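You operate a simulated robot arm through the tools that you are given. There is no shell and no other tool. Be economical: measure what you need, move in short steps, check, and stop when the job is done.

Carry out the task below with a simulated robot arm. There is one attempt and no reset: what you move stays moved.

TASK
Open the long drawer, put both shims from the dresser top away in the inside of the long drawer, then shut the drawer.
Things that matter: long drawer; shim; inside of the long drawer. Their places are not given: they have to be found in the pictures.

It is judged by the outcome, as a careful person would: the job done as asked, and still so three seconds after it is handed in. It fails if anything else is knocked over, pushed out of place, dropped, spilled or broken.

THE ROBOT
A 7-joint arm with a two-finger parallel gripper, fixed in place. Base frame: the origin is at the foot of the arm, x ahead of it, y to its left, z up. Lengths are in cm, angles in rad, forces in N, time in s.
With the tool pointing down near the work surface it reaches from about 22 to 68 cm from the base axis. Its first joint turns from -1.152 to 1.152 rad. Payload 2.4 kg.
Tool frame: the origin (TCP) lies between the finger pads and is the grasp point; the fingertips stand 3 cm ahead of it; z points along the fingers, y is the line along which they close. The gripper opens to 9.4 cm. The fingers are 2.8 cm wide and 1 cm thick; the gripper's body (5 by 9.6 cm) begins 5.5 cm behind the TCP.
Orientation is that of the tool frame in the base frame, as a unit quaternion [w, x, y, z]. With the fingers straight down and closing along the base's y, the tool's x points along the base's -x, its y along +y and its z along -z.

THE INTERFACE
- The arm moves only by the tool arm_command. Its argument "targets" is a list of rows, each an object of numbers (a shift or turn left out is 0, a gripper value left out holds the last): "jaw": the finger opening in cm, from 0 to 9.4; "dx", "dy", "dz": the shift along the base's x, y, z in units of 30 mm (1.0 is 30 mm); "ax", "ay", "az": the turn, a rotation vector about the base's x, y, z in units of 6 degrees (1.0 is 6 degrees). In form: [{"jaw": .., "dx": .., "dy": .., "dz": .., "ax": .., "ay": .., "az": ..}, ...]. A call has 1 to 12 rows; each row shifts and turns the commanded pose from where the row before left it. A call with a number of a shift or a turn outside -1 to 1 is refused whole. A row lasts 0.2 s, in which the tool goes at most 5 cm and 0.15 rad; a call with a longer step from one row to the next is refused whole, and so is a gripper value outside its range. A pose out of reach is approached as far as the arm can. The call stops where the force on the tool passes 40 N (or 10 N more than at its start, if that is more) or the arm is blocked; 0.2 s more then pass. The fingers move at their own pace (about 15.3 cm/s each) and stop on an object; they squeeze with about 20 N. The grip force told is the motor's: it shows also when the fingers shut on nothing. Time passes only in rows, and 0.2 s behind the last, so rows that do not move let the fingers close. It gives the time, the measured TCP pose, the force on the tool (base axes), the opening and the grip force at its end, in the units of the frame above (readings bear some noise).
- Cameras (640 x 400 px; columns grow to the right, rows downward): "scene" is fixed at [5.07, 48.32, 145.04]; the picture's right is [-0.63, -0.78, 0.00], its down [-0.42, 0.33, -0.85] and it looks along [0.66, -0.53, -0.53] (base axes); focal length 257 px, centre (320, 200). "wrist" rides on the gripper at [-3.7, 0, -5.8] in the tool frame; the picture's right is [0.00, -1.00, 0.00], its down [0.97, 0.00, -0.24] and it looks along [0.24, 0.00, 0.97] (tool axes); focal length 218 px, centre (320, 200).
- get_image(camera): a new picture of that camera. No time passes.
- probe_pixels(camera, pixels): for up to 12 pixels [column, row] of the newest picture of that camera ("zoom" is the newest enlarged one), the place [x, y, z] in the base frame of the surface seen there, good to about 0.2 cm. No time passes.
- inspect(camera, box): a new picture of the part [left, top, right, bottom] of that camera's present view, enlarged. No time passes.
- job_done(): hands the job in; it is judged then, once.

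Work in short steps. Measure before you move; look again where a grasp or a placing could have gone wrong, and mend it. You have 80 turns and 46 pictures in all, the two below and enlarged ones among them. Open the gripper and draw the arm clear of the work before you hand the job in, unless the task says otherwise; then end with one line.

The tools are called after "Emit:" as name(argument=value, ...) on one line, values as JSON. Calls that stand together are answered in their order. arm_command: Moves the arm, as the interface text tells. Its arguments: {"type":"object","properties":{"targets":{"type":"array","items":{"type":"object","properties":{"jaw":{"type":"number"},"dx":{"type":"number"},"dy":{"type":"number"},"dz":{"type":"number"},"ax":{"type":"number"},"ay":{"type":"number"},"az":{"type":"number"}}}}},"required":["targets"]} The other tools are called the same way: get_image (camera) takes a picture; probe_pixels (camera, pixels) gives the place of the surface under pixels of a picture; inspect (camera, box) takes an enlarged picture of a part of a camera's view; job_done () hands the job in.

At the start:

```text
t: 0.0
tool_pos: [45.1, 7.36, 124.54]
ee_rot: [0.001, 0.0, 1.0, 0.0]
force: [-0.3, -0.3, 0.1]
opening: 9.39
grasp_force: 0.0
```

scene: 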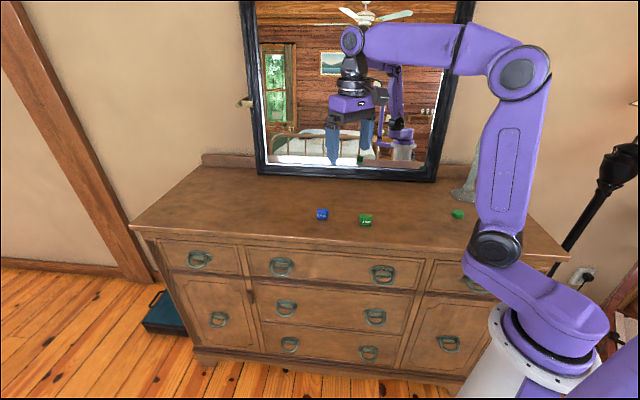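
wrist: 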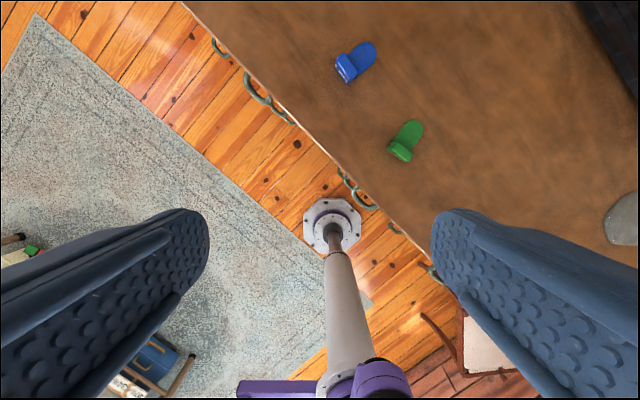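

The dresser top shows a blue piece (322,215), a green piece (365,220) and another green one (457,213). I look closer at the pieces and the drawers.

Emit:
inspect(camera="scene", box=[290, 190, 490, 300])

Emit:
inspect(camera="scene", box=[130, 210, 490, 390])

Emit:
probe_pixels(camera="scene", pixels=[[322, 215], [365, 220], [457, 213], [281, 267], [383, 274], [246, 245], [430, 260], [250, 277], [420, 292], [330, 266], [286, 308], [400, 230]])

Emit:
probe_pixels(camera="wrist", pixels=[[345, 68], [365, 50], [400, 152], [412, 128], [249, 80], [360, 205], [35, 250], [620, 215]])

```text
3.20 times, centred on (390, 245) of scene
```

zoom: 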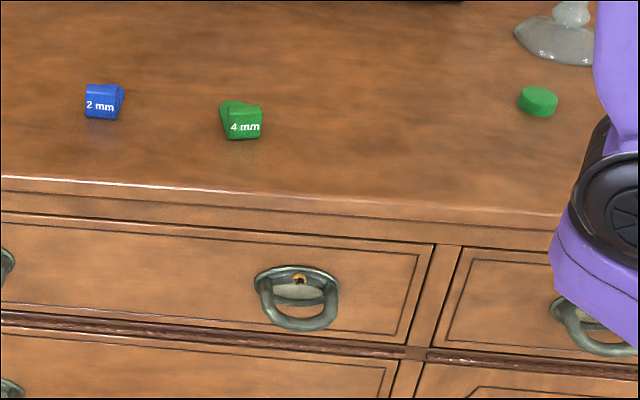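

```text
1.78 times, centred on (310, 300) of scene
```

zoom: 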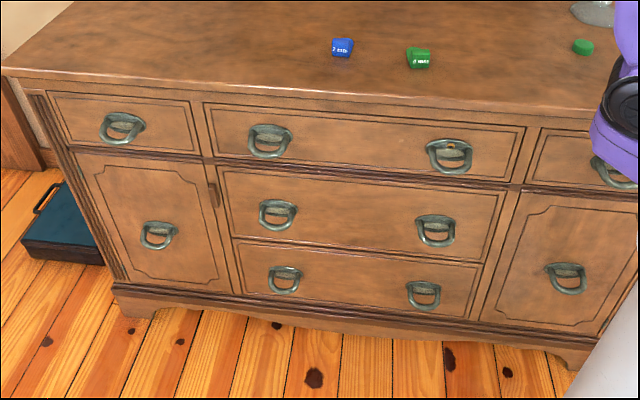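

```text
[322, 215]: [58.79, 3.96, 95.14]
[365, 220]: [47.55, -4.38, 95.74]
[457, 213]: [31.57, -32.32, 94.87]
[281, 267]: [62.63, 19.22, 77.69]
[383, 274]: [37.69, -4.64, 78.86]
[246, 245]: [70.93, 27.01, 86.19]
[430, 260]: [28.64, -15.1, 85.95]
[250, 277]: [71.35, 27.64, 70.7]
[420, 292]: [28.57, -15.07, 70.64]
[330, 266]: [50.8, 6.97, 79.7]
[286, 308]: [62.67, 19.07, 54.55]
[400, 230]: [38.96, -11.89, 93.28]
```

```text
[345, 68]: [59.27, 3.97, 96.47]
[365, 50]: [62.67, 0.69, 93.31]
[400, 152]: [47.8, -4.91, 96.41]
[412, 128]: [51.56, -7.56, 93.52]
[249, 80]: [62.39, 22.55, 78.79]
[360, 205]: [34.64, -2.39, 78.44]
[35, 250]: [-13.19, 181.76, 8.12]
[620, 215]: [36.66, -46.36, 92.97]
```

The top centre drawer with two ring handles spans the long front; the 2 mm and 4 mm tagged pieces are the shims, and the round green piece is something else. I look at the handles from both cameras for their geometry.

Emit:
inspect(camera="wrist", box=[200, 30, 460, 290])

Emit:
inspect(camera="scene", box=[350, 245, 430, 295])

```text
1.54 times, centred on (330, 160) of wrist
```

zoom: 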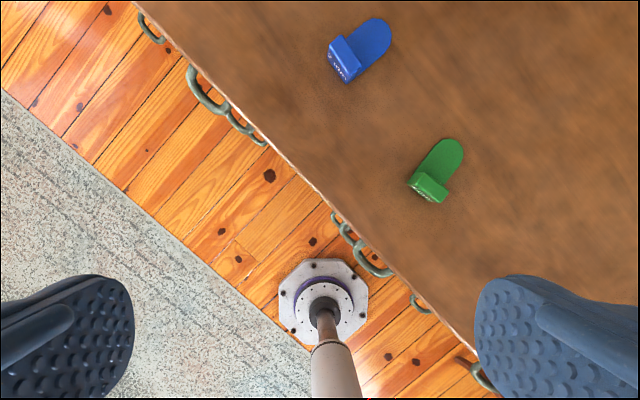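

```text
8.00 times, centred on (390, 270) of scene
```

zoom: 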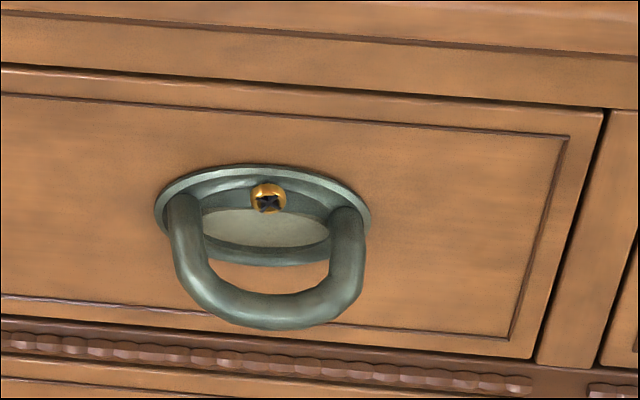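

The handle is a U protruding from an oval plate. I probe its points.

Emit:
probe_pixels(camera="zoom", pixels=[[180, 215], [200, 280], [265, 310], [340, 285], [350, 225], [265, 255], [268, 200], [265, 294], [265, 325], [400, 200], [300, 40], [300, 80]])

Emit:
inspect(camera="scene", box=[240, 240, 320, 290])

```text
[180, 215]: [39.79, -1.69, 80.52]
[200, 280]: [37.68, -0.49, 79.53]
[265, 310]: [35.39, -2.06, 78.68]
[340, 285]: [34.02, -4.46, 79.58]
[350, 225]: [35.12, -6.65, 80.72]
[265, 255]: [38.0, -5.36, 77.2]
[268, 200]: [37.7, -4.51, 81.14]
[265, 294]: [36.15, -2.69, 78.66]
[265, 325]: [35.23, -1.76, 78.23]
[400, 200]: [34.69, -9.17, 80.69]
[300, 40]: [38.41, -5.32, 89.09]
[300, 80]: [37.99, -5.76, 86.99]
```

```text
8.00 times, centred on (280, 265) of scene
```

zoom: 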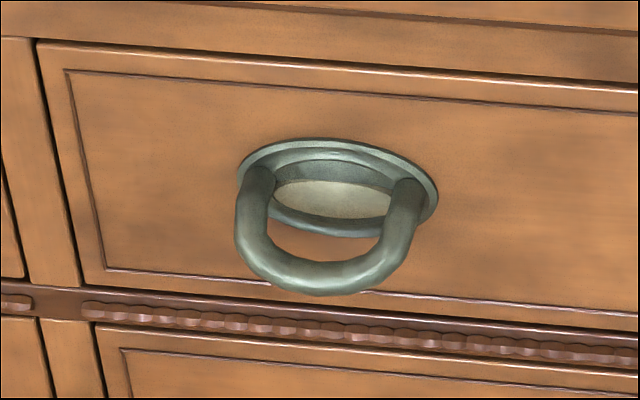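

The U handle sticks out about 4.5 cm from the face. The left handle is the better one for reach; I probe it (newest zoom) and the tabletop edge.

Emit:
probe_pixels(camera="zoom", pixels=[[258, 190], [250, 240], [310, 285], [310, 268], [380, 265], [405, 205], [310, 230], [335, 150], [150, 200], [318, 277], [300, 277], [520, 220]])

Emit:
probe_pixels(camera="scene", pixels=[[300, 241], [300, 238], [300, 235], [280, 236], [160, 240], [550, 255], [203, 155]])

```text
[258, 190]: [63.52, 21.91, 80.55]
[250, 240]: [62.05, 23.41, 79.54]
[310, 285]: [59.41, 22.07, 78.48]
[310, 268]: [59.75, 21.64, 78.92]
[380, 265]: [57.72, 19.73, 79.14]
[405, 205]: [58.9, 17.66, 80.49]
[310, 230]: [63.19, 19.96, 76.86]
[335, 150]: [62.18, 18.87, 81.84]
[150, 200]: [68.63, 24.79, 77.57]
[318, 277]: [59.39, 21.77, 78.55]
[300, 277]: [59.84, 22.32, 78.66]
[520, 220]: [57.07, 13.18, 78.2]
```

```text
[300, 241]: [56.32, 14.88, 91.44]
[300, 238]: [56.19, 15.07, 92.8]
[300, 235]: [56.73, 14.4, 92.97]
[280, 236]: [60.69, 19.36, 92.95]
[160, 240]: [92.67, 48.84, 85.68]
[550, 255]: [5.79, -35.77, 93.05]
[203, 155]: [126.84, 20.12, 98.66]
```

Left handle bar tip is near (59.5, 21.9, 78.5); the face normal points at (-0.705, 0.709), and the top overhangs 2 cm. I'll turn the tool 45° so it closes along the normal, move in front of the dresser, then tilt 30°.

Emit:
arm_command(targets=[{"jaw": 3.0, "dx": 0.2875, "dy": 0.9, "dz": -0.606, "az": 0.9375}, {"dx": 0.2875, "dy": 0.9, "dz": -0.606, "az": 0.9375}, {"dx": 0.2875, "dy": 0.9, "dz": -0.606, "az": 0.9375}, {"dx": 0.2875, "dy": 0.9, "dz": -0.606, "az": 0.9375}, {"dx": 0.2875, "dy": 0.9, "dz": -0.606, "az": 0.9375}, {"dx": 0.2875, "dy": 0.9, "dz": -0.606, "az": 0.9375}, {"dx": 0.2875, "dy": 0.9, "dz": -0.606, "az": 0.9375}, {"dx": 0.2875, "dy": 0.9, "dz": -0.606, "az": 0.9375}, {}])

Emit:
arm_command(targets=[{"ax": -0.709, "ay": -0.705}, {"ax": -0.709, "ay": -0.705}, {"ax": -0.709, "ay": -0.705}, {"ax": -0.709, "ay": -0.705}, {"ax": -0.709, "ay": -0.705}, {}])

```text
t: 2.0
tool_pos: [51.94, 29.06, 109.85]
ee_rot: [0.0, -0.384, 0.923, 0.0]
force: [-0.7, 0.9, 0.2]
opening: 3.01
grasp_force: 0.1
```

```text
t: 3.4
tool_pos: [51.84, 29.11, 109.97]
ee_rot: [0.099, -0.37, 0.892, -0.24]
force: [0.9, 0.0, -0.1]
opening: 2.99
grasp_force: 0.1
```

Orientation is right (tool axis tilted 30° toward the dresser). I go down to the approach pose in front of the left handle.

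Emit:
arm_command(targets=[{"dx": 0.191, "dy": -0.168, "dz": -0.98}, {"dx": 0.191, "dy": -0.168, "dz": -0.98}, {"dx": 0.191, "dy": -0.168, "dz": -0.98}, {"dx": 0.191, "dy": -0.168, "dz": -0.98}, {"dx": 0.191, "dy": -0.168, "dz": -0.98}, {"dx": 0.191, "dy": -0.168, "dz": -0.98}, {"dx": 0.191, "dy": -0.168, "dz": -0.98}, {"dx": 0.191, "dy": -0.168, "dz": -0.98}, {}])

Emit:
get_image(camera="wrist")

Emit:
inspect(camera="scene", box=[200, 180, 360, 290])

```text
t: 5.4
tool_pos: [56.59, 25.09, 86.35]
ee_rot: [0.098, -0.369, 0.893, -0.239]
force: [-0.6, 0.1, -0.4]
opening: 2.97
grasp_force: 0.0
```

```text
38 pictures are left
```

wrist: 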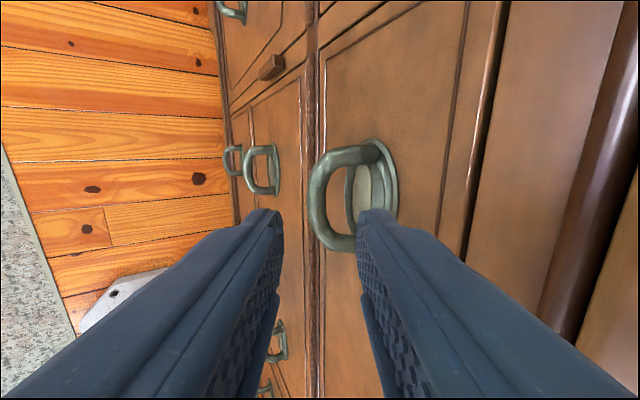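

```text
3.64 times, centred on (280, 235) of scene
```

zoom: 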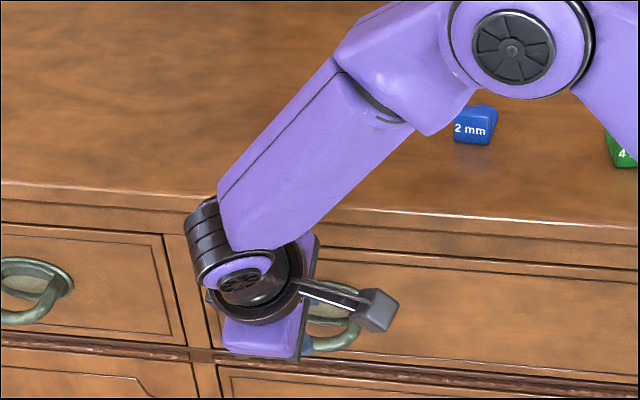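

The handle shows between the fingertips in the wrist view, bar near column 320, rows 165–245. I probe it for exact placement.

Emit:
probe_pixels(camera="wrist", pixels=[[316, 200], [325, 200], [320, 170], [322, 230], [340, 158], [340, 242], [370, 155], [355, 195], [337, 200], [420, 200]])

```text
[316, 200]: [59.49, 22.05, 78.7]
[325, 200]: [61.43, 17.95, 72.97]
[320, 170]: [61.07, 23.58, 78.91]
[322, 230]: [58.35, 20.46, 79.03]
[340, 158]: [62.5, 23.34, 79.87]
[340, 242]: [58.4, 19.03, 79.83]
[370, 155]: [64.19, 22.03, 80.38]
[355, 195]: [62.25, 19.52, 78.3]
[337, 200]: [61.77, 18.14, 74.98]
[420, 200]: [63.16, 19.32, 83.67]
```

Bar centre is u≈57.8, n≈-26.5, right on the tool axis. I advance 8 cm along the tool axis.

Emit:
arm_command(targets=[{"dx": 0.189, "dy": -0.189, "dz": -0.462}, {"dx": 0.189, "dy": -0.189, "dz": -0.462}, {"dx": 0.189, "dy": -0.189, "dz": -0.462}, {"dx": 0.189, "dy": -0.189, "dz": -0.462}, {"dx": 0.189, "dy": -0.189, "dz": -0.462}, {}])

Emit:
get_image(camera="wrist")

```text
t: 6.8
tool_pos: [59.36, 22.09, 79.62]
ee_rot: [0.099, -0.369, 0.893, -0.239]
force: [1.0, -0.1, 0.1]
opening: 3.0
grasp_force: 0.1
```

```text
36 pictures are left
```

wrist: 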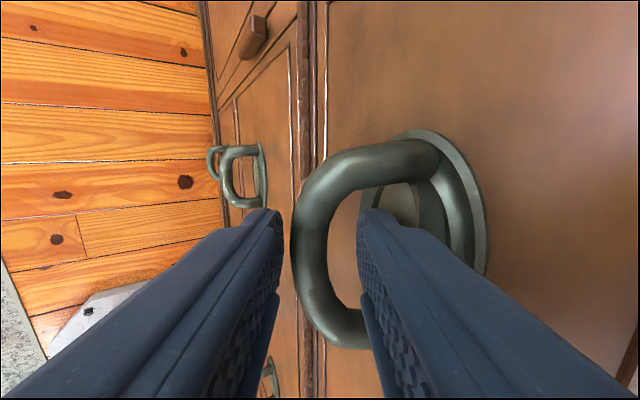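

The bar sits between the fingers with no contact force. I close on it.

Emit:
arm_command(targets=[{"jaw": 0}, {"jaw": 0}, {"jaw": 0}])

```text
t: 7.6
tool_pos: [59.27, 22.05, 79.75]
ee_rot: [0.099, -0.369, 0.893, -0.24]
force: [3.8, -2.1, 1.6]
opening: 1.38
grasp_force: 45.1
```

Bar gripped (opening 1.38). I pull along the outward normal.

Emit:
arm_command(targets=[{"dx": -0.2, "dy": 0.2}, {"dx": -0.3, "dy": 0.3}, {"dx": -0.3, "dy": 0.3}, {"dx": -0.3, "dy": 0.3}, {"dx": -0.3, "dy": 0.3}, {}])

Emit:
get_image(camera="scene")

```text
t: 8.9
tool_pos: [54.94, 26.62, 79.65]
ee_rot: [0.099, -0.368, 0.892, -0.241]
force: [-6.3, -2.6, 9.2]
opening: 1.35
grasp_force: 44.7
stopped in row 6: the force on the tool passed its limit (the readings are from after the stop); the commanded pose is now the measured one
```

```text
35 pictures are left
```

scene: 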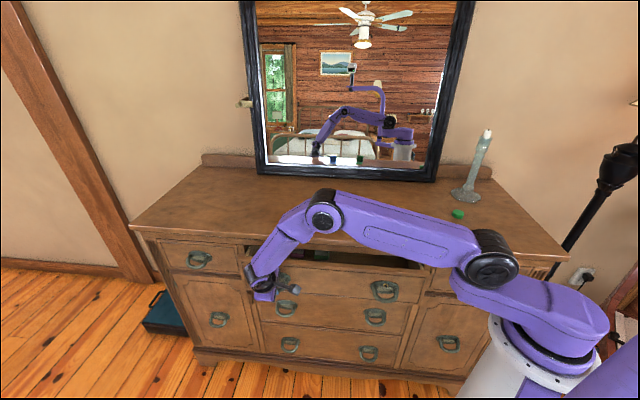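

The drawer is open about 6 cm. The stop came from inertia at the end; I continue more gently.

Emit:
arm_command(targets=[{"dx": -0.1, "dy": 0.1}, {"dx": -0.2, "dy": 0.2}, {"dx": -0.2, "dy": 0.2}, {"dx": -0.2, "dy": 0.2}, {"dx": -0.2, "dy": 0.2}, {"dx": -0.2, "dy": 0.2}, {"dx": -0.2, "dy": 0.2}, {"dx": -0.2, "dy": 0.2}, {"dx": -0.1, "dy": 0.1}, {"dx": -0.05, "dy": 0.05}, {}])

```text
t: 11.3
tool_pos: [50.06, 31.45, 79.64]
ee_rot: [0.099, -0.368, 0.893, -0.241]
force: [-0.7, -5.5, 18.1]
opening: 1.39
grasp_force: 45.1
```

About 13 cm open. I pull a little more.

Emit:
arm_command(targets=[{"dx": -0.1, "dy": 0.1}, {"dx": -0.2, "dy": 0.2}, {"dx": -0.2, "dy": 0.2}, {"dx": -0.2, "dy": 0.2}, {"dx": -0.1, "dy": 0.1}, {"dx": -0.05, "dy": 0.05}, {}])

Emit:
get_image(camera="scene")

```text
t: 12.9
tool_pos: [47.54, 34.03, 79.68]
ee_rot: [0.1, -0.37, 0.892, -0.239]
force: [-3.7, -7.7, 9.5]
opening: 1.35
grasp_force: 45.5
```

```text
34 pictures are left
```

scene: 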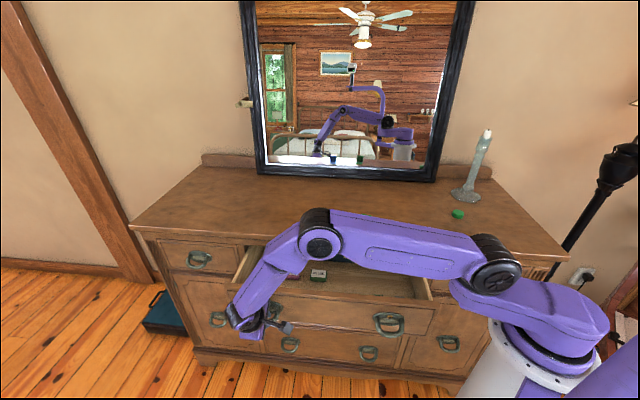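

The drawer is about 17 cm open with a small thing inside at (318,275). I release and back out along the tool axis, then rise.

Emit:
arm_command(targets=[{"jaw": 3.0}, {"jaw": 3.0}, {"dx": -0.1, "dy": 0.1, "dz": 0.25}, {"dx": -0.236, "dy": 0.236, "dz": 0.577}, {"dx": -0.236, "dy": 0.236, "dz": 0.577}, {"dx": -0.236, "dy": 0.236, "dz": 0.577}, {"dx": -0.236, "dy": 0.236, "dz": 0.577}, {}])

Emit:
arm_command(targets=[{"dz": 0.9}, {"dz": 0.9}, {"dz": 0.9}, {"dz": 0.9, "ax": 0.709, "ay": 0.705}, {"dz": 0.9, "ax": 0.709, "ay": 0.705}, {"dz": 0.9, "ax": 0.709, "ay": 0.705}, {"dz": 0.9, "ax": 0.709, "ay": 0.705}, {"dz": 0.5, "ax": 0.709, "ay": 0.705}, {}])

Emit:
get_image(camera="scene")

```text
t: 14.7
tool_pos: [44.42, 37.11, 87.3]
ee_rot: [0.099, -0.37, 0.892, -0.239]
force: [0.7, -0.3, 0.1]
opening: 3.02
grasp_force: 0.0
```

```text
t: 16.7
tool_pos: [44.38, 37.22, 107.72]
ee_rot: [0.0, -0.382, 0.924, 0.0]
force: [0.4, 0.1, -0.5]
opening: 3.0
grasp_force: 0.0
```

```text
33 pictures are left
```

scene: 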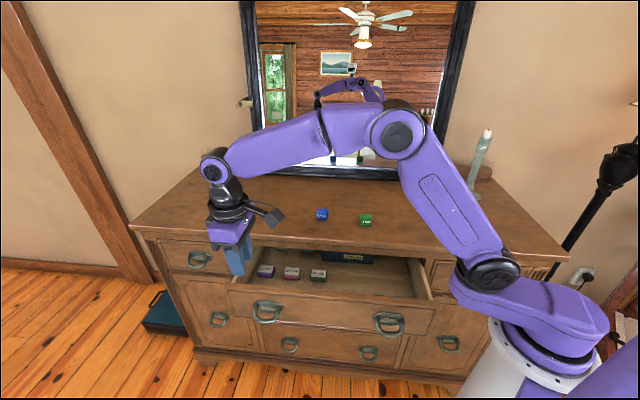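

The drawer is open, holding three other tagged pieces and a dark box at the back; the right side looks free. I inspect drawer and shims.

Emit:
inspect(camera="scene", box=[220, 195, 460, 345])

Emit:
probe_pixels(camera="scene", pixels=[[265, 271], [291, 273], [318, 275], [350, 280], [380, 285], [400, 275], [380, 265], [325, 298], [345, 258], [420, 285], [425, 300], [400, 292]])

Emit:
inspect(camera="scene", box=[304, 200, 384, 235])

```text
2.67 times, centred on (340, 270) of scene
```

zoom: 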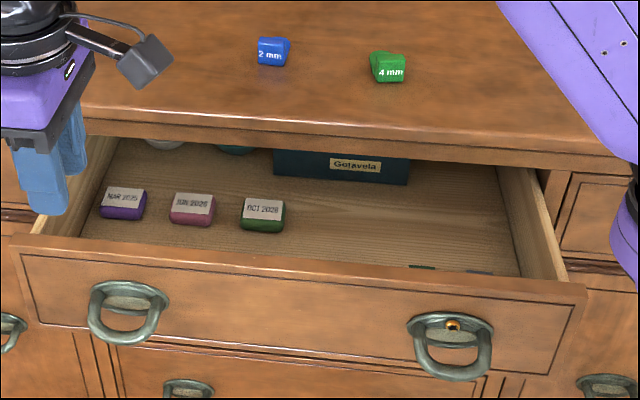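

```text
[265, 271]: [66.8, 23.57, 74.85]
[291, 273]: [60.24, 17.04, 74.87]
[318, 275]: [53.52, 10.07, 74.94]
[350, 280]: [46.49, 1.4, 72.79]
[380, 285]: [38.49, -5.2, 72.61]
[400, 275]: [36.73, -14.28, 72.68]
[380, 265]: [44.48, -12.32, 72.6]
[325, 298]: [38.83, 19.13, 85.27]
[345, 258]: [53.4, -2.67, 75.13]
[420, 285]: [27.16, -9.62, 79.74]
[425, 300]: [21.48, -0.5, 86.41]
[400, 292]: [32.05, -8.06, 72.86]
```

```text
8.00 times, centred on (344, 218) of scene
```

zoom: 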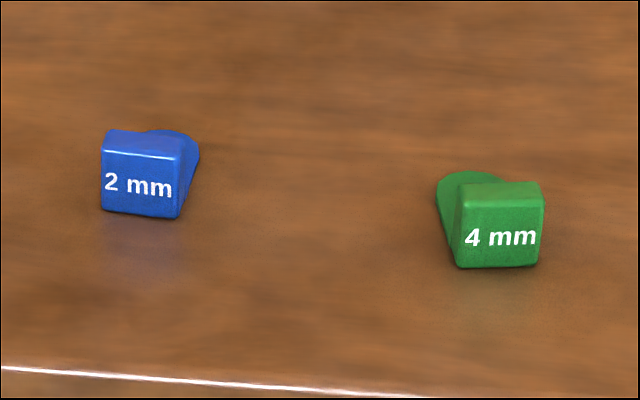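

There are also things hidden just behind the drawer front on the right. I move over the drawer to look from above.

Emit:
arm_command(targets=[{"dx": -0.1, "dy": -0.967, "dz": 0.43}, {"dx": -0.1, "dy": -0.967, "dz": 0.43}, {"dx": -0.1, "dy": -0.967, "dz": 0.43}, {"dx": -0.1, "dy": -0.967, "dz": 0.43}, {"dx": -0.1, "dy": -0.967, "dz": 0.43}, {"dx": -0.1, "dy": -0.967, "dz": 0.43}, {"dx": -0.1, "dy": -0.967, "dz": 0.43}, {"dx": -0.1, "dy": -0.967, "dz": 0.43, "jaw": 6}, {}])

Emit:
get_image(camera="wrist")

```text
t: 18.7
tool_pos: [41.96, 14.02, 118.09]
ee_rot: [0.0, -0.383, 0.924, 0.0]
force: [-0.5, 1.3, 0.4]
opening: 5.98
grasp_force: 0.0
```

```text
30 pictures are left
```

wrist: 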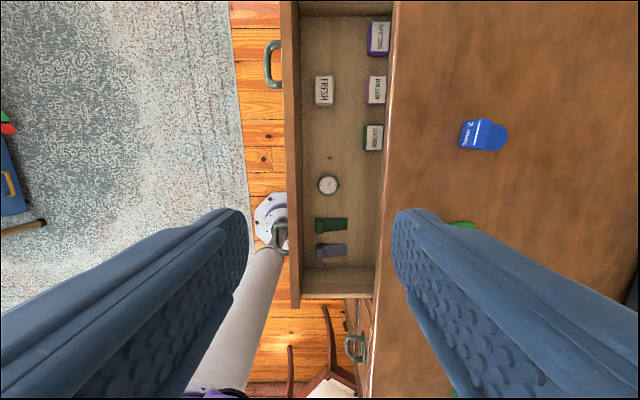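

Now I see the drawer: two shims already at (330,225) and (330,252), a disc (328,185), a "FRESH" block (323,90), three tagged blocks at the back. I probe extents and free floor.

Emit:
inspect(camera="wrist", box=[280, 60, 520, 300])

Emit:
probe_pixels(camera="wrist", pixels=[[320, 225], [347, 223], [320, 252], [347, 249], [328, 185], [324, 90], [375, 137], [340, 145], [302, 200], [287, 200], [340, 275], [340, 296]])

Emit:
probe_pixels(camera="wrist", pixels=[[465, 126], [463, 146], [478, 148], [480, 126], [472, 137], [490, 136], [506, 134], [384, 200], [366, 235], [320, 155], [365, 170], [340, 168]])

```text
1.67 times, centred on (400, 180) of wrist
```

zoom: 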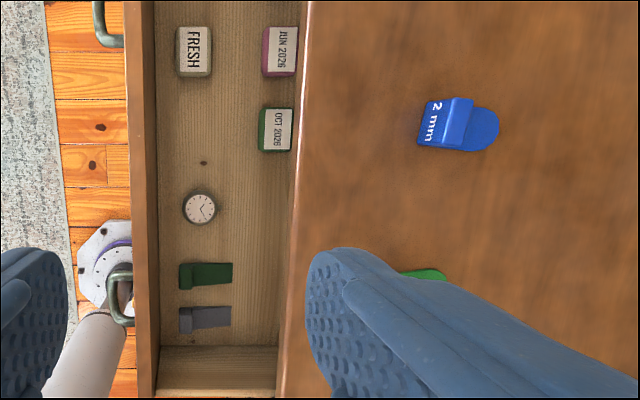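

```text
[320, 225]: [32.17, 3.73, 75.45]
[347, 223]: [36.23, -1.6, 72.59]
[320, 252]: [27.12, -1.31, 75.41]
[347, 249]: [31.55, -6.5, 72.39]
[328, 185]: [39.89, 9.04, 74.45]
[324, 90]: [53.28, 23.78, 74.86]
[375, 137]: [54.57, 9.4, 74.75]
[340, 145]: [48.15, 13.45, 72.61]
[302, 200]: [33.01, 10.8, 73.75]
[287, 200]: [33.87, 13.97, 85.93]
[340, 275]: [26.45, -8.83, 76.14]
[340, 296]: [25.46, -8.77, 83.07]
```

```text
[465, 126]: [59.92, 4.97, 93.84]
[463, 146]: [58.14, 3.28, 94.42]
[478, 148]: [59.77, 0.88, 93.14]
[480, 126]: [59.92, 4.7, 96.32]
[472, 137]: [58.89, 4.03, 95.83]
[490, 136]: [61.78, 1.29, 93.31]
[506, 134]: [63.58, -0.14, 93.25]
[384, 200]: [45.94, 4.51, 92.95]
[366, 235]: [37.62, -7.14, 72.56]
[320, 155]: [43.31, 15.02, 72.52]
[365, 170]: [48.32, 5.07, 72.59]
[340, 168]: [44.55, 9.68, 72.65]
```

Existing shims lie with block at n≈-20, tongue to the back. The free floor between the clock (u 34.7) and the "FRESH" block (u 54.5) suits both shims (u≈40.5 and 47.5). Now over the blue shim, turning the tool -90° so it closes along the front direction.

Emit:
arm_command(targets=[{"dx": 0.4, "dy": -0.256, "dz": -0.178, "az": -1}, {"dx": 0.4, "dy": -0.256, "dz": -0.178, "az": -1}, {"dx": 0.4, "dy": -0.256, "dz": -0.178, "az": -1}, {"dx": 0.4, "dy": -0.256, "dz": -0.178, "az": -1}, {"dx": 0.4, "dy": -0.256, "dz": -0.178, "az": -1}, {"dx": 0.4, "dy": -0.256, "dz": -0.178, "az": -1}, {"dx": 0.4, "dy": -0.256, "dz": -0.178, "az": -1}, {"dx": 0.4, "dy": -0.256, "dz": -0.178, "az": -1}, {"dx": 0.4, "dy": -0.256, "dz": -0.178, "az": -1}, {"dx": 0.4, "dy": -0.256, "dz": -0.178, "az": -1}, {"dx": 0.4, "dy": -0.256, "dz": -0.178, "az": -1}, {"dx": 0.4, "dy": -0.256, "dz": -0.178, "az": -1}])

Emit:
arm_command(targets=[{"dx": 0.4, "dy": -0.256, "dz": -0.178, "az": -1}, {"dx": 0.4, "dy": -0.256, "dz": -0.178, "az": -1}, {"dx": 0.4, "dy": -0.256, "dz": -0.178, "az": -1}, {}])

Emit:
get_image(camera="wrist")

```text
t: 21.3
tool_pos: [56.46, 4.82, 111.59]
ee_rot: [0.0, 0.234, 0.972, -0.001]
force: [0.1, -1.0, 0.9]
opening: 6.0
grasp_force: 0.2
```

```text
t: 22.3
tool_pos: [60.02, 2.46, 110.15]
ee_rot: [0.001, 0.384, 0.923, -0.001]
force: [-0.1, -0.3, -0.3]
opening: 6.02
grasp_force: 0.1
```

```text
28 pictures are left
```

wrist: 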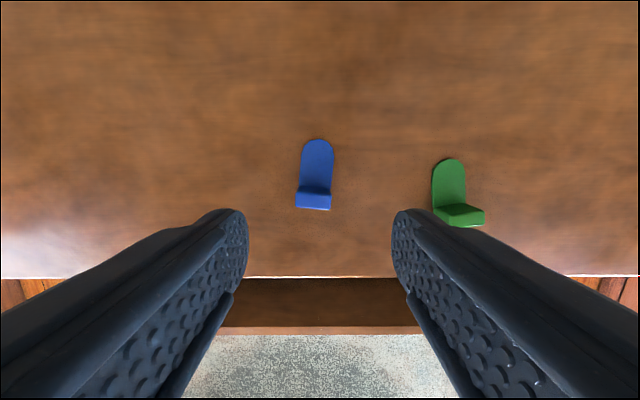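

Blue shim is at (314,190), green at (457,205). I probe their corners for position and yaw.

Emit:
inspect(camera="wrist", box=[270, 120, 510, 270])

Emit:
probe_pixels(camera="wrist", pixels=[[298, 192], [329, 193], [297, 204], [329, 206], [318, 142], [302, 160], [332, 160], [437, 213], [463, 206], [484, 212], [451, 161], [450, 185]])

```text
2.67 times, centred on (390, 195) of wrist
```

zoom: 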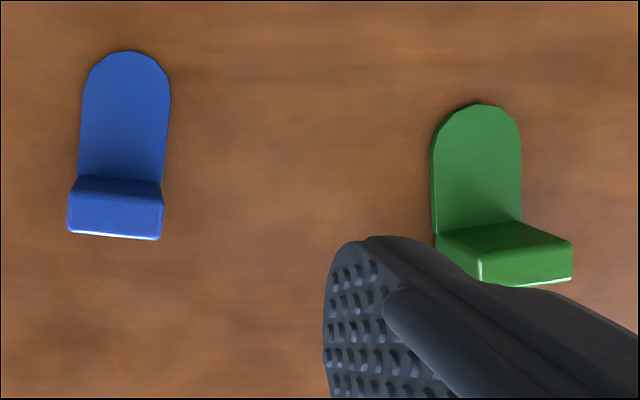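

```text
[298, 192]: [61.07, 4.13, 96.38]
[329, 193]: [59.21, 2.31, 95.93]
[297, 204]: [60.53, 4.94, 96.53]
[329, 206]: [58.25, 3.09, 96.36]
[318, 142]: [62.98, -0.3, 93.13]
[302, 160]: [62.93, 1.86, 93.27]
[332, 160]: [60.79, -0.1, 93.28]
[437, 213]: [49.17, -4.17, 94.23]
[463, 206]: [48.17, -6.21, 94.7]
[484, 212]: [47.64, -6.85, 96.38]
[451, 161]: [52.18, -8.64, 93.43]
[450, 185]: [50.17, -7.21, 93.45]
```

Blue block centre ≈(59.8,3.6), top 96.4, yaw about 5° off. I align and descend to z≈96.6.

Emit:
arm_command(targets=[{"dx": -0.03, "dy": 0.3, "dz": -0.5, "az": -0.8, "jaw": 5}, {"dz": -0.9}, {"dz": -0.9}, {"dz": -0.9}, {"dz": -0.7}, {"dz": -0.4}, {"dz": -0.2}, {}])

Emit:
get_image(camera="wrist")

```text
t: 24.1
tool_pos: [59.99, 3.26, 96.64]
ee_rot: [0.001, 0.422, 0.907, -0.001]
force: [-0.5, -0.5, -1.0]
opening: 5.01
grasp_force: 0.0
```

```text
26 pictures are left
```

wrist: 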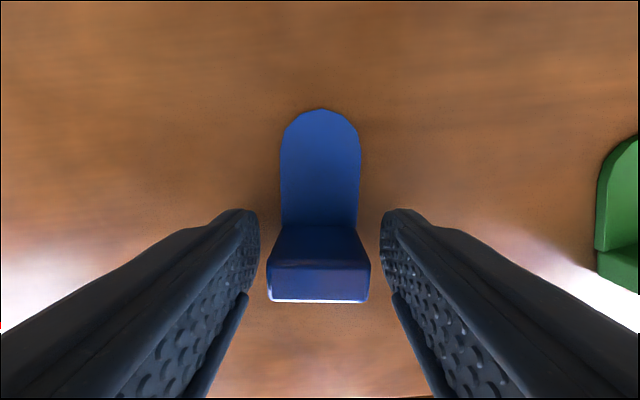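

The blue shim is squarely centred between the fingers. I close and lift a little.

Emit:
arm_command(targets=[{"jaw": 0}, {"jaw": 0}, {"jaw": 0}, {"dz": 0.2}, {"dz": 0.5}, {"dz": 0.9}, {"dz": 0.9}, {"dz": 0.9}, {}])

Emit:
get_image(camera="wrist")

```text
t: 26.1
tool_pos: [59.79, 3.22, 106.74]
ee_rot: [0.0, 0.422, 0.907, 0.0]
force: [0.7, 0.5, 0.4]
opening: 3.23
grasp_force: 20.1
```

```text
25 pictures are left
```

wrist: 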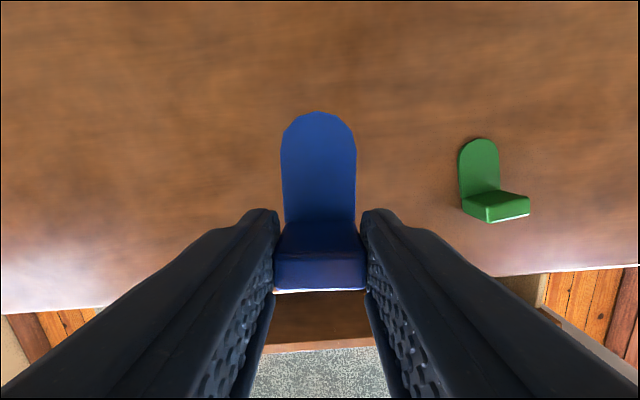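

Blue is held (block 3.2 cm wide). I carry it over the free spot, u=47.7, n=-20 → (47.9, 19.45), then check from above.

Emit:
arm_command(targets=[{"dx": -0.565, "dy": 0.773, "az": 0.114}, {"dx": -0.565, "dy": 0.773, "az": 0.114}, {"dx": -0.565, "dy": 0.773, "az": 0.114}, {"dx": -0.565, "dy": 0.773, "az": 0.114}, {"dx": -0.565, "dy": 0.773, "az": 0.114}, {"dx": -0.565, "dy": 0.773, "az": 0.114}, {"dx": -0.565, "dy": 0.773, "az": 0.114}, {}])

Emit:
arm_command(targets=[{"dz": -0.8}, {"dz": -0.8}, {"dz": -0.8}, {"dz": -0.8}, {"dz": -0.8}, {"dz": -0.4}, {}])

Emit:
get_image(camera="wrist")

Emit:
get_image(camera="scene")

```text
t: 27.9
tool_pos: [48.25, 19.44, 106.73]
ee_rot: [0.0, 0.383, 0.924, 0.0]
force: [-0.3, 0.0, 0.4]
opening: 3.25
grasp_force: 20.3
```

```text
t: 29.5
tool_pos: [48.03, 19.55, 93.53]
ee_rot: [0.001, 0.384, 0.923, -0.002]
force: [0.9, -0.3, 0.8]
opening: 3.23
grasp_force: 19.4
```

```text
24 pictures are left
```

wrist: 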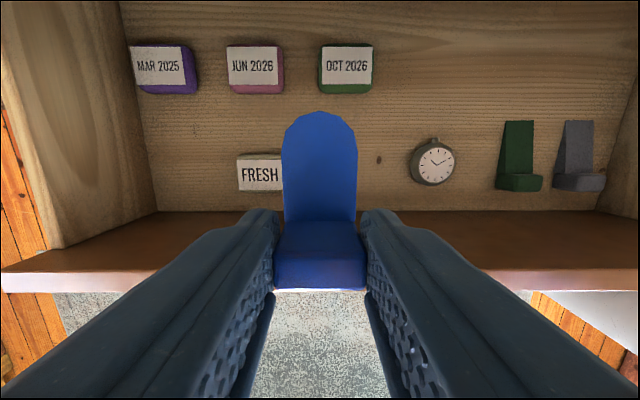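

```text
23 pictures are left
```

scene: 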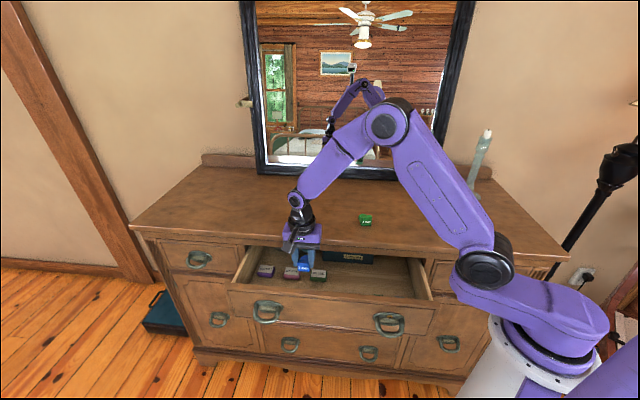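

I check the FRESH block's edges and the free floor before lowering.

Emit:
probe_pixels(camera="wrist", pixels=[[240, 172], [277, 172], [260, 157], [412, 162], [452, 165], [380, 190], [240, 207], [350, 90], [380, 160]])

```text
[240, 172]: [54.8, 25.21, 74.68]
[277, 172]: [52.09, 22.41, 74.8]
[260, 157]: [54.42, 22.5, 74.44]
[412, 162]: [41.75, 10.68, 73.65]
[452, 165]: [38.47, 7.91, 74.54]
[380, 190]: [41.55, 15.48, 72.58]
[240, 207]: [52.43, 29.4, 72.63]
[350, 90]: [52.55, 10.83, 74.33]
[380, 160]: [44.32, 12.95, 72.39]
```

Free span u 37.3–52.5; current u=47.8 leaves over 1 cm margin. I lower to just above the floor.

Emit:
arm_command(targets=[{"dz": -0.8}, {"dz": -0.8}, {"dz": -0.8}, {"dz": -0.8}, {"dz": -0.8}, {"dz": -0.7}, {"dz": -0.5}, {"dz": -0.3}, {"dz": -0.15}, {}])

```text
t: 31.7
tool_pos: [48.09, 19.62, 76.61]
ee_rot: [0.001, 0.384, 0.923, -0.001]
force: [-3.7, -1.8, 18.6]
opening: 3.22
grasp_force: 20.3
```

The shim is on the floor (18.6 N up). I release slightly and rise.

Emit:
arm_command(targets=[{"dz": 0.1}, {"jaw": 4.2}, {"jaw": 4.2}, {"dz": 0.3}, {"dz": 0.7}, {"dz": 0.9}, {"dz": 0.9}, {"dz": 0.9}, {"dz": 0.9}, {"dz": 0.9}, {"dz": 0.9}, {}])

Emit:
get_image(camera="wrist")

```text
t: 34.3
tool_pos: [47.83, 19.58, 96.04]
ee_rot: [0.0, 0.383, 0.924, -0.001]
force: [0.1, -0.8, 1.0]
opening: 4.22
grasp_force: 0.1
```

```text
22 pictures are left
```

wrist: 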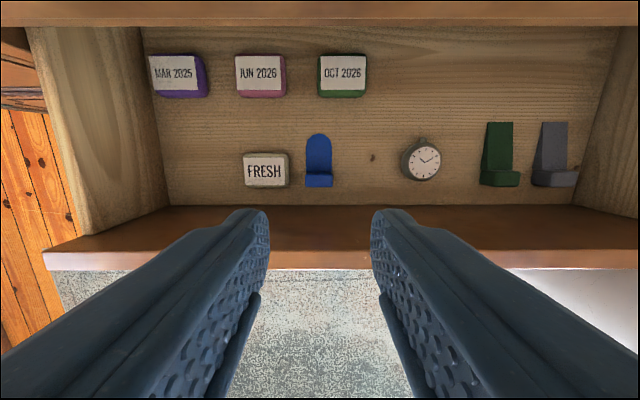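

Blue sits neatly in the drawer. Now up and over to the green shim.

Emit:
arm_command(targets=[{"dz": 0.9}, {"dz": 0.9}, {"dz": 0.9}, {"dz": 0.6, "dy": -0.4}, {"dx": 0.05, "dy": -0.95}, {"dx": 0.05, "dy": -0.95}, {"dx": 0.05, "dy": -0.95}, {"dx": 0.05, "dy": -0.95}, {"dx": 0.05, "dy": -0.95}, {"dx": 0.05, "dy": -0.95}, {"dx": 0.05, "dy": -0.95, "jaw": 5}, {"dx": 0.05, "dy": -0.95}])

Emit:
arm_command(targets=[{"dy": -0.4}, {}])

Emit:
inspect(camera="wrist", box=[220, 100, 420, 240])

```text
t: 36.9
tool_pos: [49.37, -4.65, 105.97]
ee_rot: [0.001, 0.384, 0.924, -0.002]
force: [-0.8, -0.7, -0.4]
opening: 5.0
grasp_force: 0.1
```

```text
t: 37.5
tool_pos: [49.46, -5.95, 106.1]
ee_rot: [0.0, 0.384, 0.923, -0.001]
force: [0.0, 0.3, -0.2]
opening: 5.01
grasp_force: 0.1
```

```text
2.86 times, centred on (320, 170) of wrist
```

zoom: 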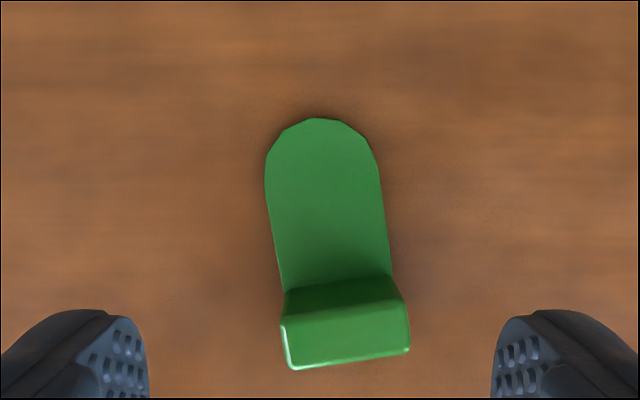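

Emit:
probe_pixels(camera="zoom", pixels=[[290, 322], [398, 304], [298, 362], [403, 344], [318, 122], [270, 180], [378, 180], [286, 270], [385, 255], [345, 338]])

```text
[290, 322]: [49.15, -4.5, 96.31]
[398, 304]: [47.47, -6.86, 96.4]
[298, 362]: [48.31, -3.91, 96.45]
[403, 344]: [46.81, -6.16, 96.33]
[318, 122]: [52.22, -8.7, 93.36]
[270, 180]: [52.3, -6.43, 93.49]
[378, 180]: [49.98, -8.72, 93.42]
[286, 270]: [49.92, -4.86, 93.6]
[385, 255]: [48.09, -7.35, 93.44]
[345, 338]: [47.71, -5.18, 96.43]
```

Green block centre ≈(47.94,-5.36), yaw ≈ +8.5° off. I align and descend.

Emit:
arm_command(targets=[{"dx": -0.21, "dy": 0.067, "az": 0.7}, {"dx": -0.21, "dy": 0.067, "az": 0.7}, {"dz": -0.9}, {"dz": -0.9}, {"dz": -0.7}, {"dz": -0.45}, {"dz": -0.2}, {}])

Emit:
get_image(camera="wrist")

```text
t: 39.3
tool_pos: [47.86, -5.25, 96.56]
ee_rot: [0.0, 0.315, 0.949, -0.001]
force: [-0.1, -0.2, 0.3]
opening: 4.98
grasp_force: 0.0
```

```text
20 pictures are left
```

wrist: 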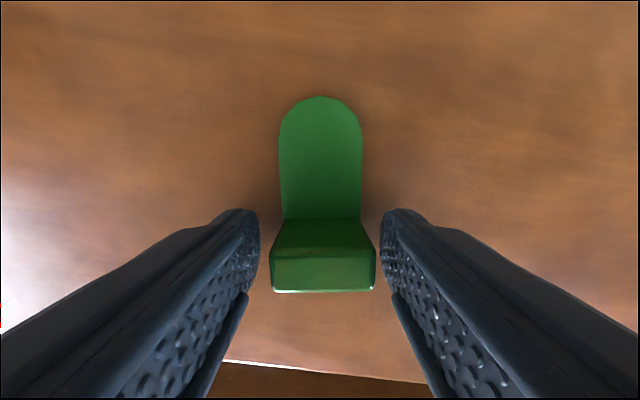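

Aligned. I close and lift.

Emit:
arm_command(targets=[{"jaw": 0}, {"jaw": 0}, {"jaw": 0}, {"dz": 0.2}, {"dz": 0.5}, {"dz": 0.9}, {"dz": 0.9}, {"dz": 0.9}, {}])

```text
t: 41.3
tool_pos: [48.13, -5.18, 106.8]
ee_rot: [0.001, 0.315, 0.949, -0.001]
force: [-0.4, -0.8, 0.1]
opening: 3.29
grasp_force: 20.0
```

Held (3.29). I carry it over (43.6, 15.15) and go part-way down to check.

Emit:
arm_command(targets=[{"dx": -0.183, "dy": 0.85, "az": -0.175}, {"dx": -0.183, "dy": 0.85, "az": -0.175}, {"dx": -0.183, "dy": 0.85, "az": -0.175}, {"dx": -0.183, "dy": 0.85, "az": -0.175}, {"dx": -0.183, "dy": 0.85, "az": -0.175}, {"dx": -0.183, "dy": 0.85, "az": -0.175}, {"dx": -0.183, "dy": 0.85, "az": -0.175}, {"dx": -0.183, "dy": 0.85, "az": -0.175}, {}])

Emit:
arm_command(targets=[{"dz": -0.8}, {"dz": -0.8}, {"dz": -0.8}, {"dz": -0.8}, {"dz": -0.8}, {"dz": -0.4}, {}])

Emit:
get_image(camera="wrist")

```text
t: 43.3
tool_pos: [43.68, 15.09, 106.83]
ee_rot: [0.0, 0.383, 0.924, -0.001]
force: [0.3, -0.3, -0.7]
opening: 3.29
grasp_force: 20.0
```

```text
t: 44.9
tool_pos: [43.59, 15.13, 93.45]
ee_rot: [0.0, 0.383, 0.924, -0.001]
force: [-0.1, 0.6, -0.6]
opening: 3.28
grasp_force: 20.3
```

```text
19 pictures are left
```

wrist: 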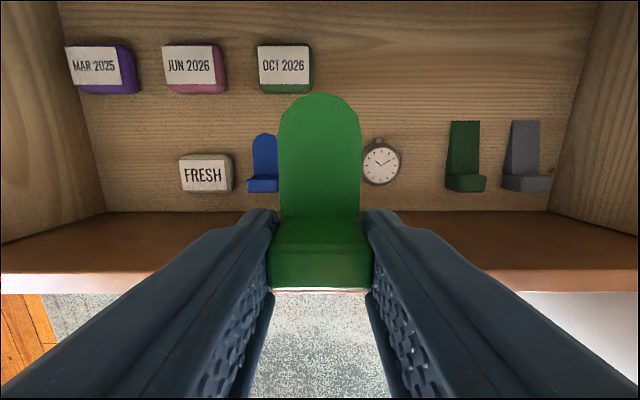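

I probe the clock's left edge and the blue shim's near edge for clearance.

Emit:
probe_pixels(camera="wrist", pixels=[[365, 162], [400, 164], [248, 186], [275, 186], [262, 180], [383, 183], [268, 150]])

```text
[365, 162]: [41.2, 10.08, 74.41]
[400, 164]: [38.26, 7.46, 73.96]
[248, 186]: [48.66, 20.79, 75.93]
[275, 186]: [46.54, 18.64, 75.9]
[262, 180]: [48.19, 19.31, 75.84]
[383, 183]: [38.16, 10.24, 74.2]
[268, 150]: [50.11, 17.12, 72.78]
```

Gap is u 37–46 and I'm at 41.6: about 1.4 cm clearance each side. I lower.

Emit:
arm_command(targets=[{"dz": -0.8}, {"dz": -0.8}, {"dz": -0.8}, {"dz": -0.8}, {"dz": -0.8}, {"dz": -0.7}, {"dz": -0.5}, {"dz": -0.3}, {"dz": -0.05}, {}])

```text
t: 47.1
tool_pos: [43.54, 15.16, 76.96]
ee_rot: [0.001, 0.384, 0.923, -0.001]
force: [0.6, -0.6, -0.6]
opening: 3.3
grasp_force: 20.0
```

Emit:
arm_command(targets=[{"dz": -0.08}, {"dz": -0.06}, {}])

```text
t: 47.9
tool_pos: [43.75, 15.13, 76.48]
ee_rot: [-0.001, 0.383, 0.924, -0.001]
force: [-0.6, 0.4, -0.3]
opening: 3.27
grasp_force: 19.8
```

Emit:
arm_command(targets=[{"dz": -0.06}, {"dz": -0.05}, {}])

```text
t: 48.7
tool_pos: [43.62, 15.06, 76.25]
ee_rot: [0.001, 0.384, 0.924, -0.002]
force: [-0.7, -0.3, -0.9]
opening: 3.29
grasp_force: 20.1
```

Emit:
arm_command(targets=[{"dz": -0.05}, {"dz": -0.03}, {}])

```text
t: 49.5
tool_pos: [43.58, 15.13, 75.95]
ee_rot: [0.001, 0.383, 0.924, -0.001]
force: [-1.8, -2.2, 11.6]
opening: 3.3
grasp_force: 19.9
```

Contact now. I release and rise.

Emit:
arm_command(targets=[{"dz": 0.03}, {"jaw": 4.2}, {"jaw": 4.2}, {"dz": 0.3}, {"dz": 0.7}, {"dz": 0.9}, {"dz": 0.9}, {"dz": 0.9}, {"dz": 0.9}, {"dz": 0.9}, {"dz": 0.9}, {}])

Emit:
get_image(camera="wrist")

```text
t: 52.1
tool_pos: [43.53, 15.19, 95.27]
ee_rot: [0.0, 0.384, 0.923, -0.001]
force: [0.1, 0.6, -0.7]
opening: 4.2
grasp_force: 0.0
```

```text
18 pictures are left
```

wrist: 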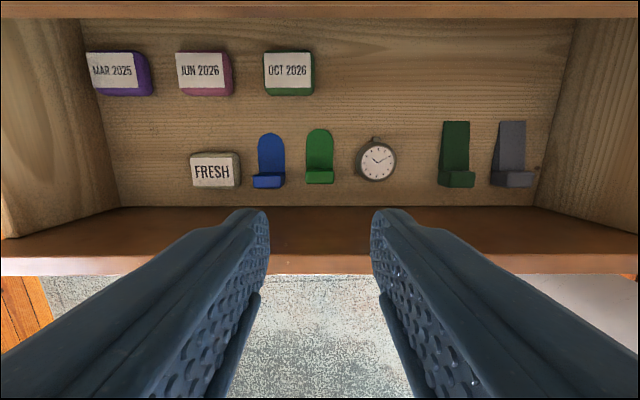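

Both shims are neatly in the drawer, nothing else moved. Now I return to the left handle's approach pose to shut the drawer the way I opened it.

Emit:
arm_command(targets=[{"dz": 0.6, "az": 1, "jaw": 3}, {"dz": 0.6, "az": 1}, {"dz": 0.6, "az": 1}, {"dz": 0.6, "dy": 0.6, "az": 1}, {"dz": 0.6, "dy": 0.6, "az": 1}, {"dz": 0.6, "dy": 0.6, "az": 1}, {"dz": 0.54, "dy": 0.6, "az": 1}, {"dy": 0.6, "az": 1}, {"dy": 0.6, "az": 1}, {"dy": 0.6, "az": 1}, {"dy": 0.6, "az": 1}, {"dy": 0.6, "az": 1}])

Emit:
arm_command(targets=[{"dy": 0.6, "dx": 0.1, "az": 1}, {"dy": 0.6, "dx": 0.1, "az": 1}, {"dy": 0.6, "dx": 0.1, "az": 1}, {"dy": 0.1, "ax": -0.709, "ay": -0.705}, {"ax": -0.709, "ay": -0.705}, {"ax": -0.709, "ay": -0.705}, {"ax": -0.709, "ay": -0.705}, {"ax": -0.709, "ay": -0.705}, {}])

```text
t: 54.7
tool_pos: [43.51, 31.39, 107.72]
ee_rot: [-0.001, -0.234, 0.972, 0.0]
force: [-0.2, 0.6, -0.2]
opening: 2.99
grasp_force: 0.0
```

```text
t: 56.7
tool_pos: [44.51, 36.98, 107.68]
ee_rot: [0.099, -0.37, 0.892, -0.24]
force: [0.4, -0.9, 0.3]
opening: 2.98
grasp_force: 0.0
```

Now down to (44.4, 37.1, 87.3) and look at the handle.

Emit:
arm_command(targets=[{"dz": -0.9}, {"dz": -0.9}, {"dz": -0.9}, {"dz": -0.9}, {"dz": -0.9}, {"dz": -0.9}, {"dz": -0.9}, {"dz": -0.5}, {}])

Emit:
get_image(camera="wrist")

```text
t: 58.7
tool_pos: [44.35, 37.29, 87.33]
ee_rot: [0.1, -0.369, 0.893, -0.24]
force: [1.0, -0.9, -0.1]
opening: 2.99
grasp_force: 0.1
```

```text
17 pictures are left
```

wrist: 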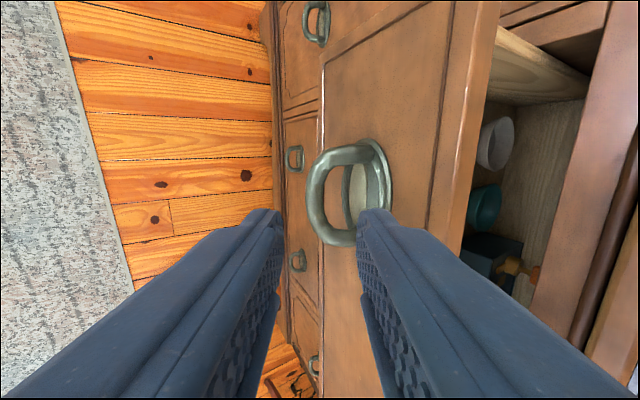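

Same view as the first approach; I advance along the tool axis and close on the bar.

Emit:
arm_command(targets=[{"dx": 0.213, "dy": -0.217, "dz": -0.51}, {"dx": 0.213, "dy": -0.217, "dz": -0.51}, {"dx": 0.213, "dy": -0.217, "dz": -0.51}, {"dx": 0.213, "dy": -0.217, "dz": -0.51}, {"dx": 0.213, "dy": -0.217, "dz": -0.51}, {}, {"jaw": 0}, {"jaw": 0}, {"jaw": 0}])

```text
t: 60.7
tool_pos: [47.68, 33.95, 79.54]
ee_rot: [0.099, -0.37, 0.892, -0.239]
force: [-0.6, 5.4, -25.4]
opening: 1.37
grasp_force: 45.5
```

Bar gripped. I push the drawer in gently.

Emit:
arm_command(targets=[{"dx": 0.08, "dy": -0.08}, {"dx": 0.15, "dy": -0.15}, {"dx": 0.2, "dy": -0.2}, {"dx": 0.2, "dy": -0.2}, {"dx": 0.2, "dy": -0.2}, {"dx": 0.2, "dy": -0.2}, {"dx": 0.2, "dy": -0.2}, {"dx": 0.2, "dy": -0.2}, {"dx": 0.2, "dy": -0.2}, {"dx": 0.15, "dy": -0.15}, {"dx": 0.07, "dy": -0.07}, {}])

Emit:
arm_command(targets=[{"dx": 0.08, "dy": -0.08}, {"dx": 0.15, "dy": -0.15}, {"dx": 0.2, "dy": -0.2}, {"dx": 0.2, "dy": -0.2}, {"dx": 0.2, "dy": -0.2}, {"dx": 0.2, "dy": -0.2}, {"dx": 0.2, "dy": -0.2}, {"dx": 0.2, "dy": -0.21}, {"dx": 0.15, "dy": -0.15}, {"dx": 0.1, "dy": -0.1}, {"dx": 0.05, "dy": -0.05}, {}])

```text
t: 63.3
tool_pos: [53.32, 28.22, 79.6]
ee_rot: [0.1, -0.368, 0.893, -0.239]
force: [1.3, 6.3, -26.6]
opening: 1.4
grasp_force: 45.0
```

```text
t: 65.9
tool_pos: [58.46, 23.05, 79.57]
ee_rot: [0.1, -0.369, 0.893, -0.239]
force: [7.0, 11.7, -26.3]
opening: 1.38
grasp_force: 45.3
```

About 1.3 cm remains; I push on slowly.

Emit:
arm_command(targets=[{"dx": 0.1, "dy": -0.1}, {"dx": 0.1, "dy": -0.1}, {"dx": 0.06, "dy": -0.06}, {"dx": 0.05, "dy": -0.05}, {"dx": 0.03, "dy": -0.03}, {}])

Emit:
inspect(camera="scene", box=[220, 195, 460, 345])

```text
t: 67.3
tool_pos: [59.43, 22.08, 79.49]
ee_rot: [0.1, -0.369, 0.892, -0.239]
force: [1.3, 6.9, -25.2]
opening: 1.38
grasp_force: 44.9
```

```text
2.67 times, centred on (340, 270) of scene
```

zoom: 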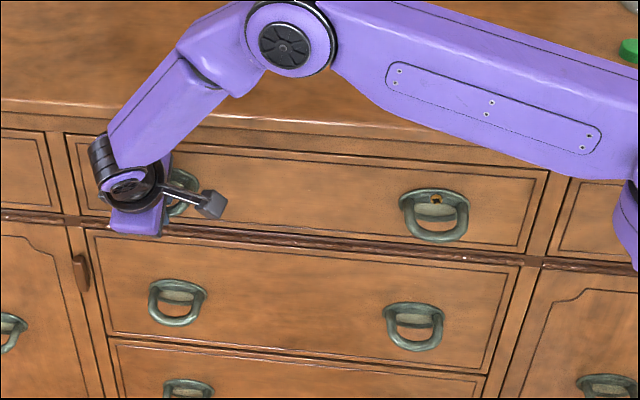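

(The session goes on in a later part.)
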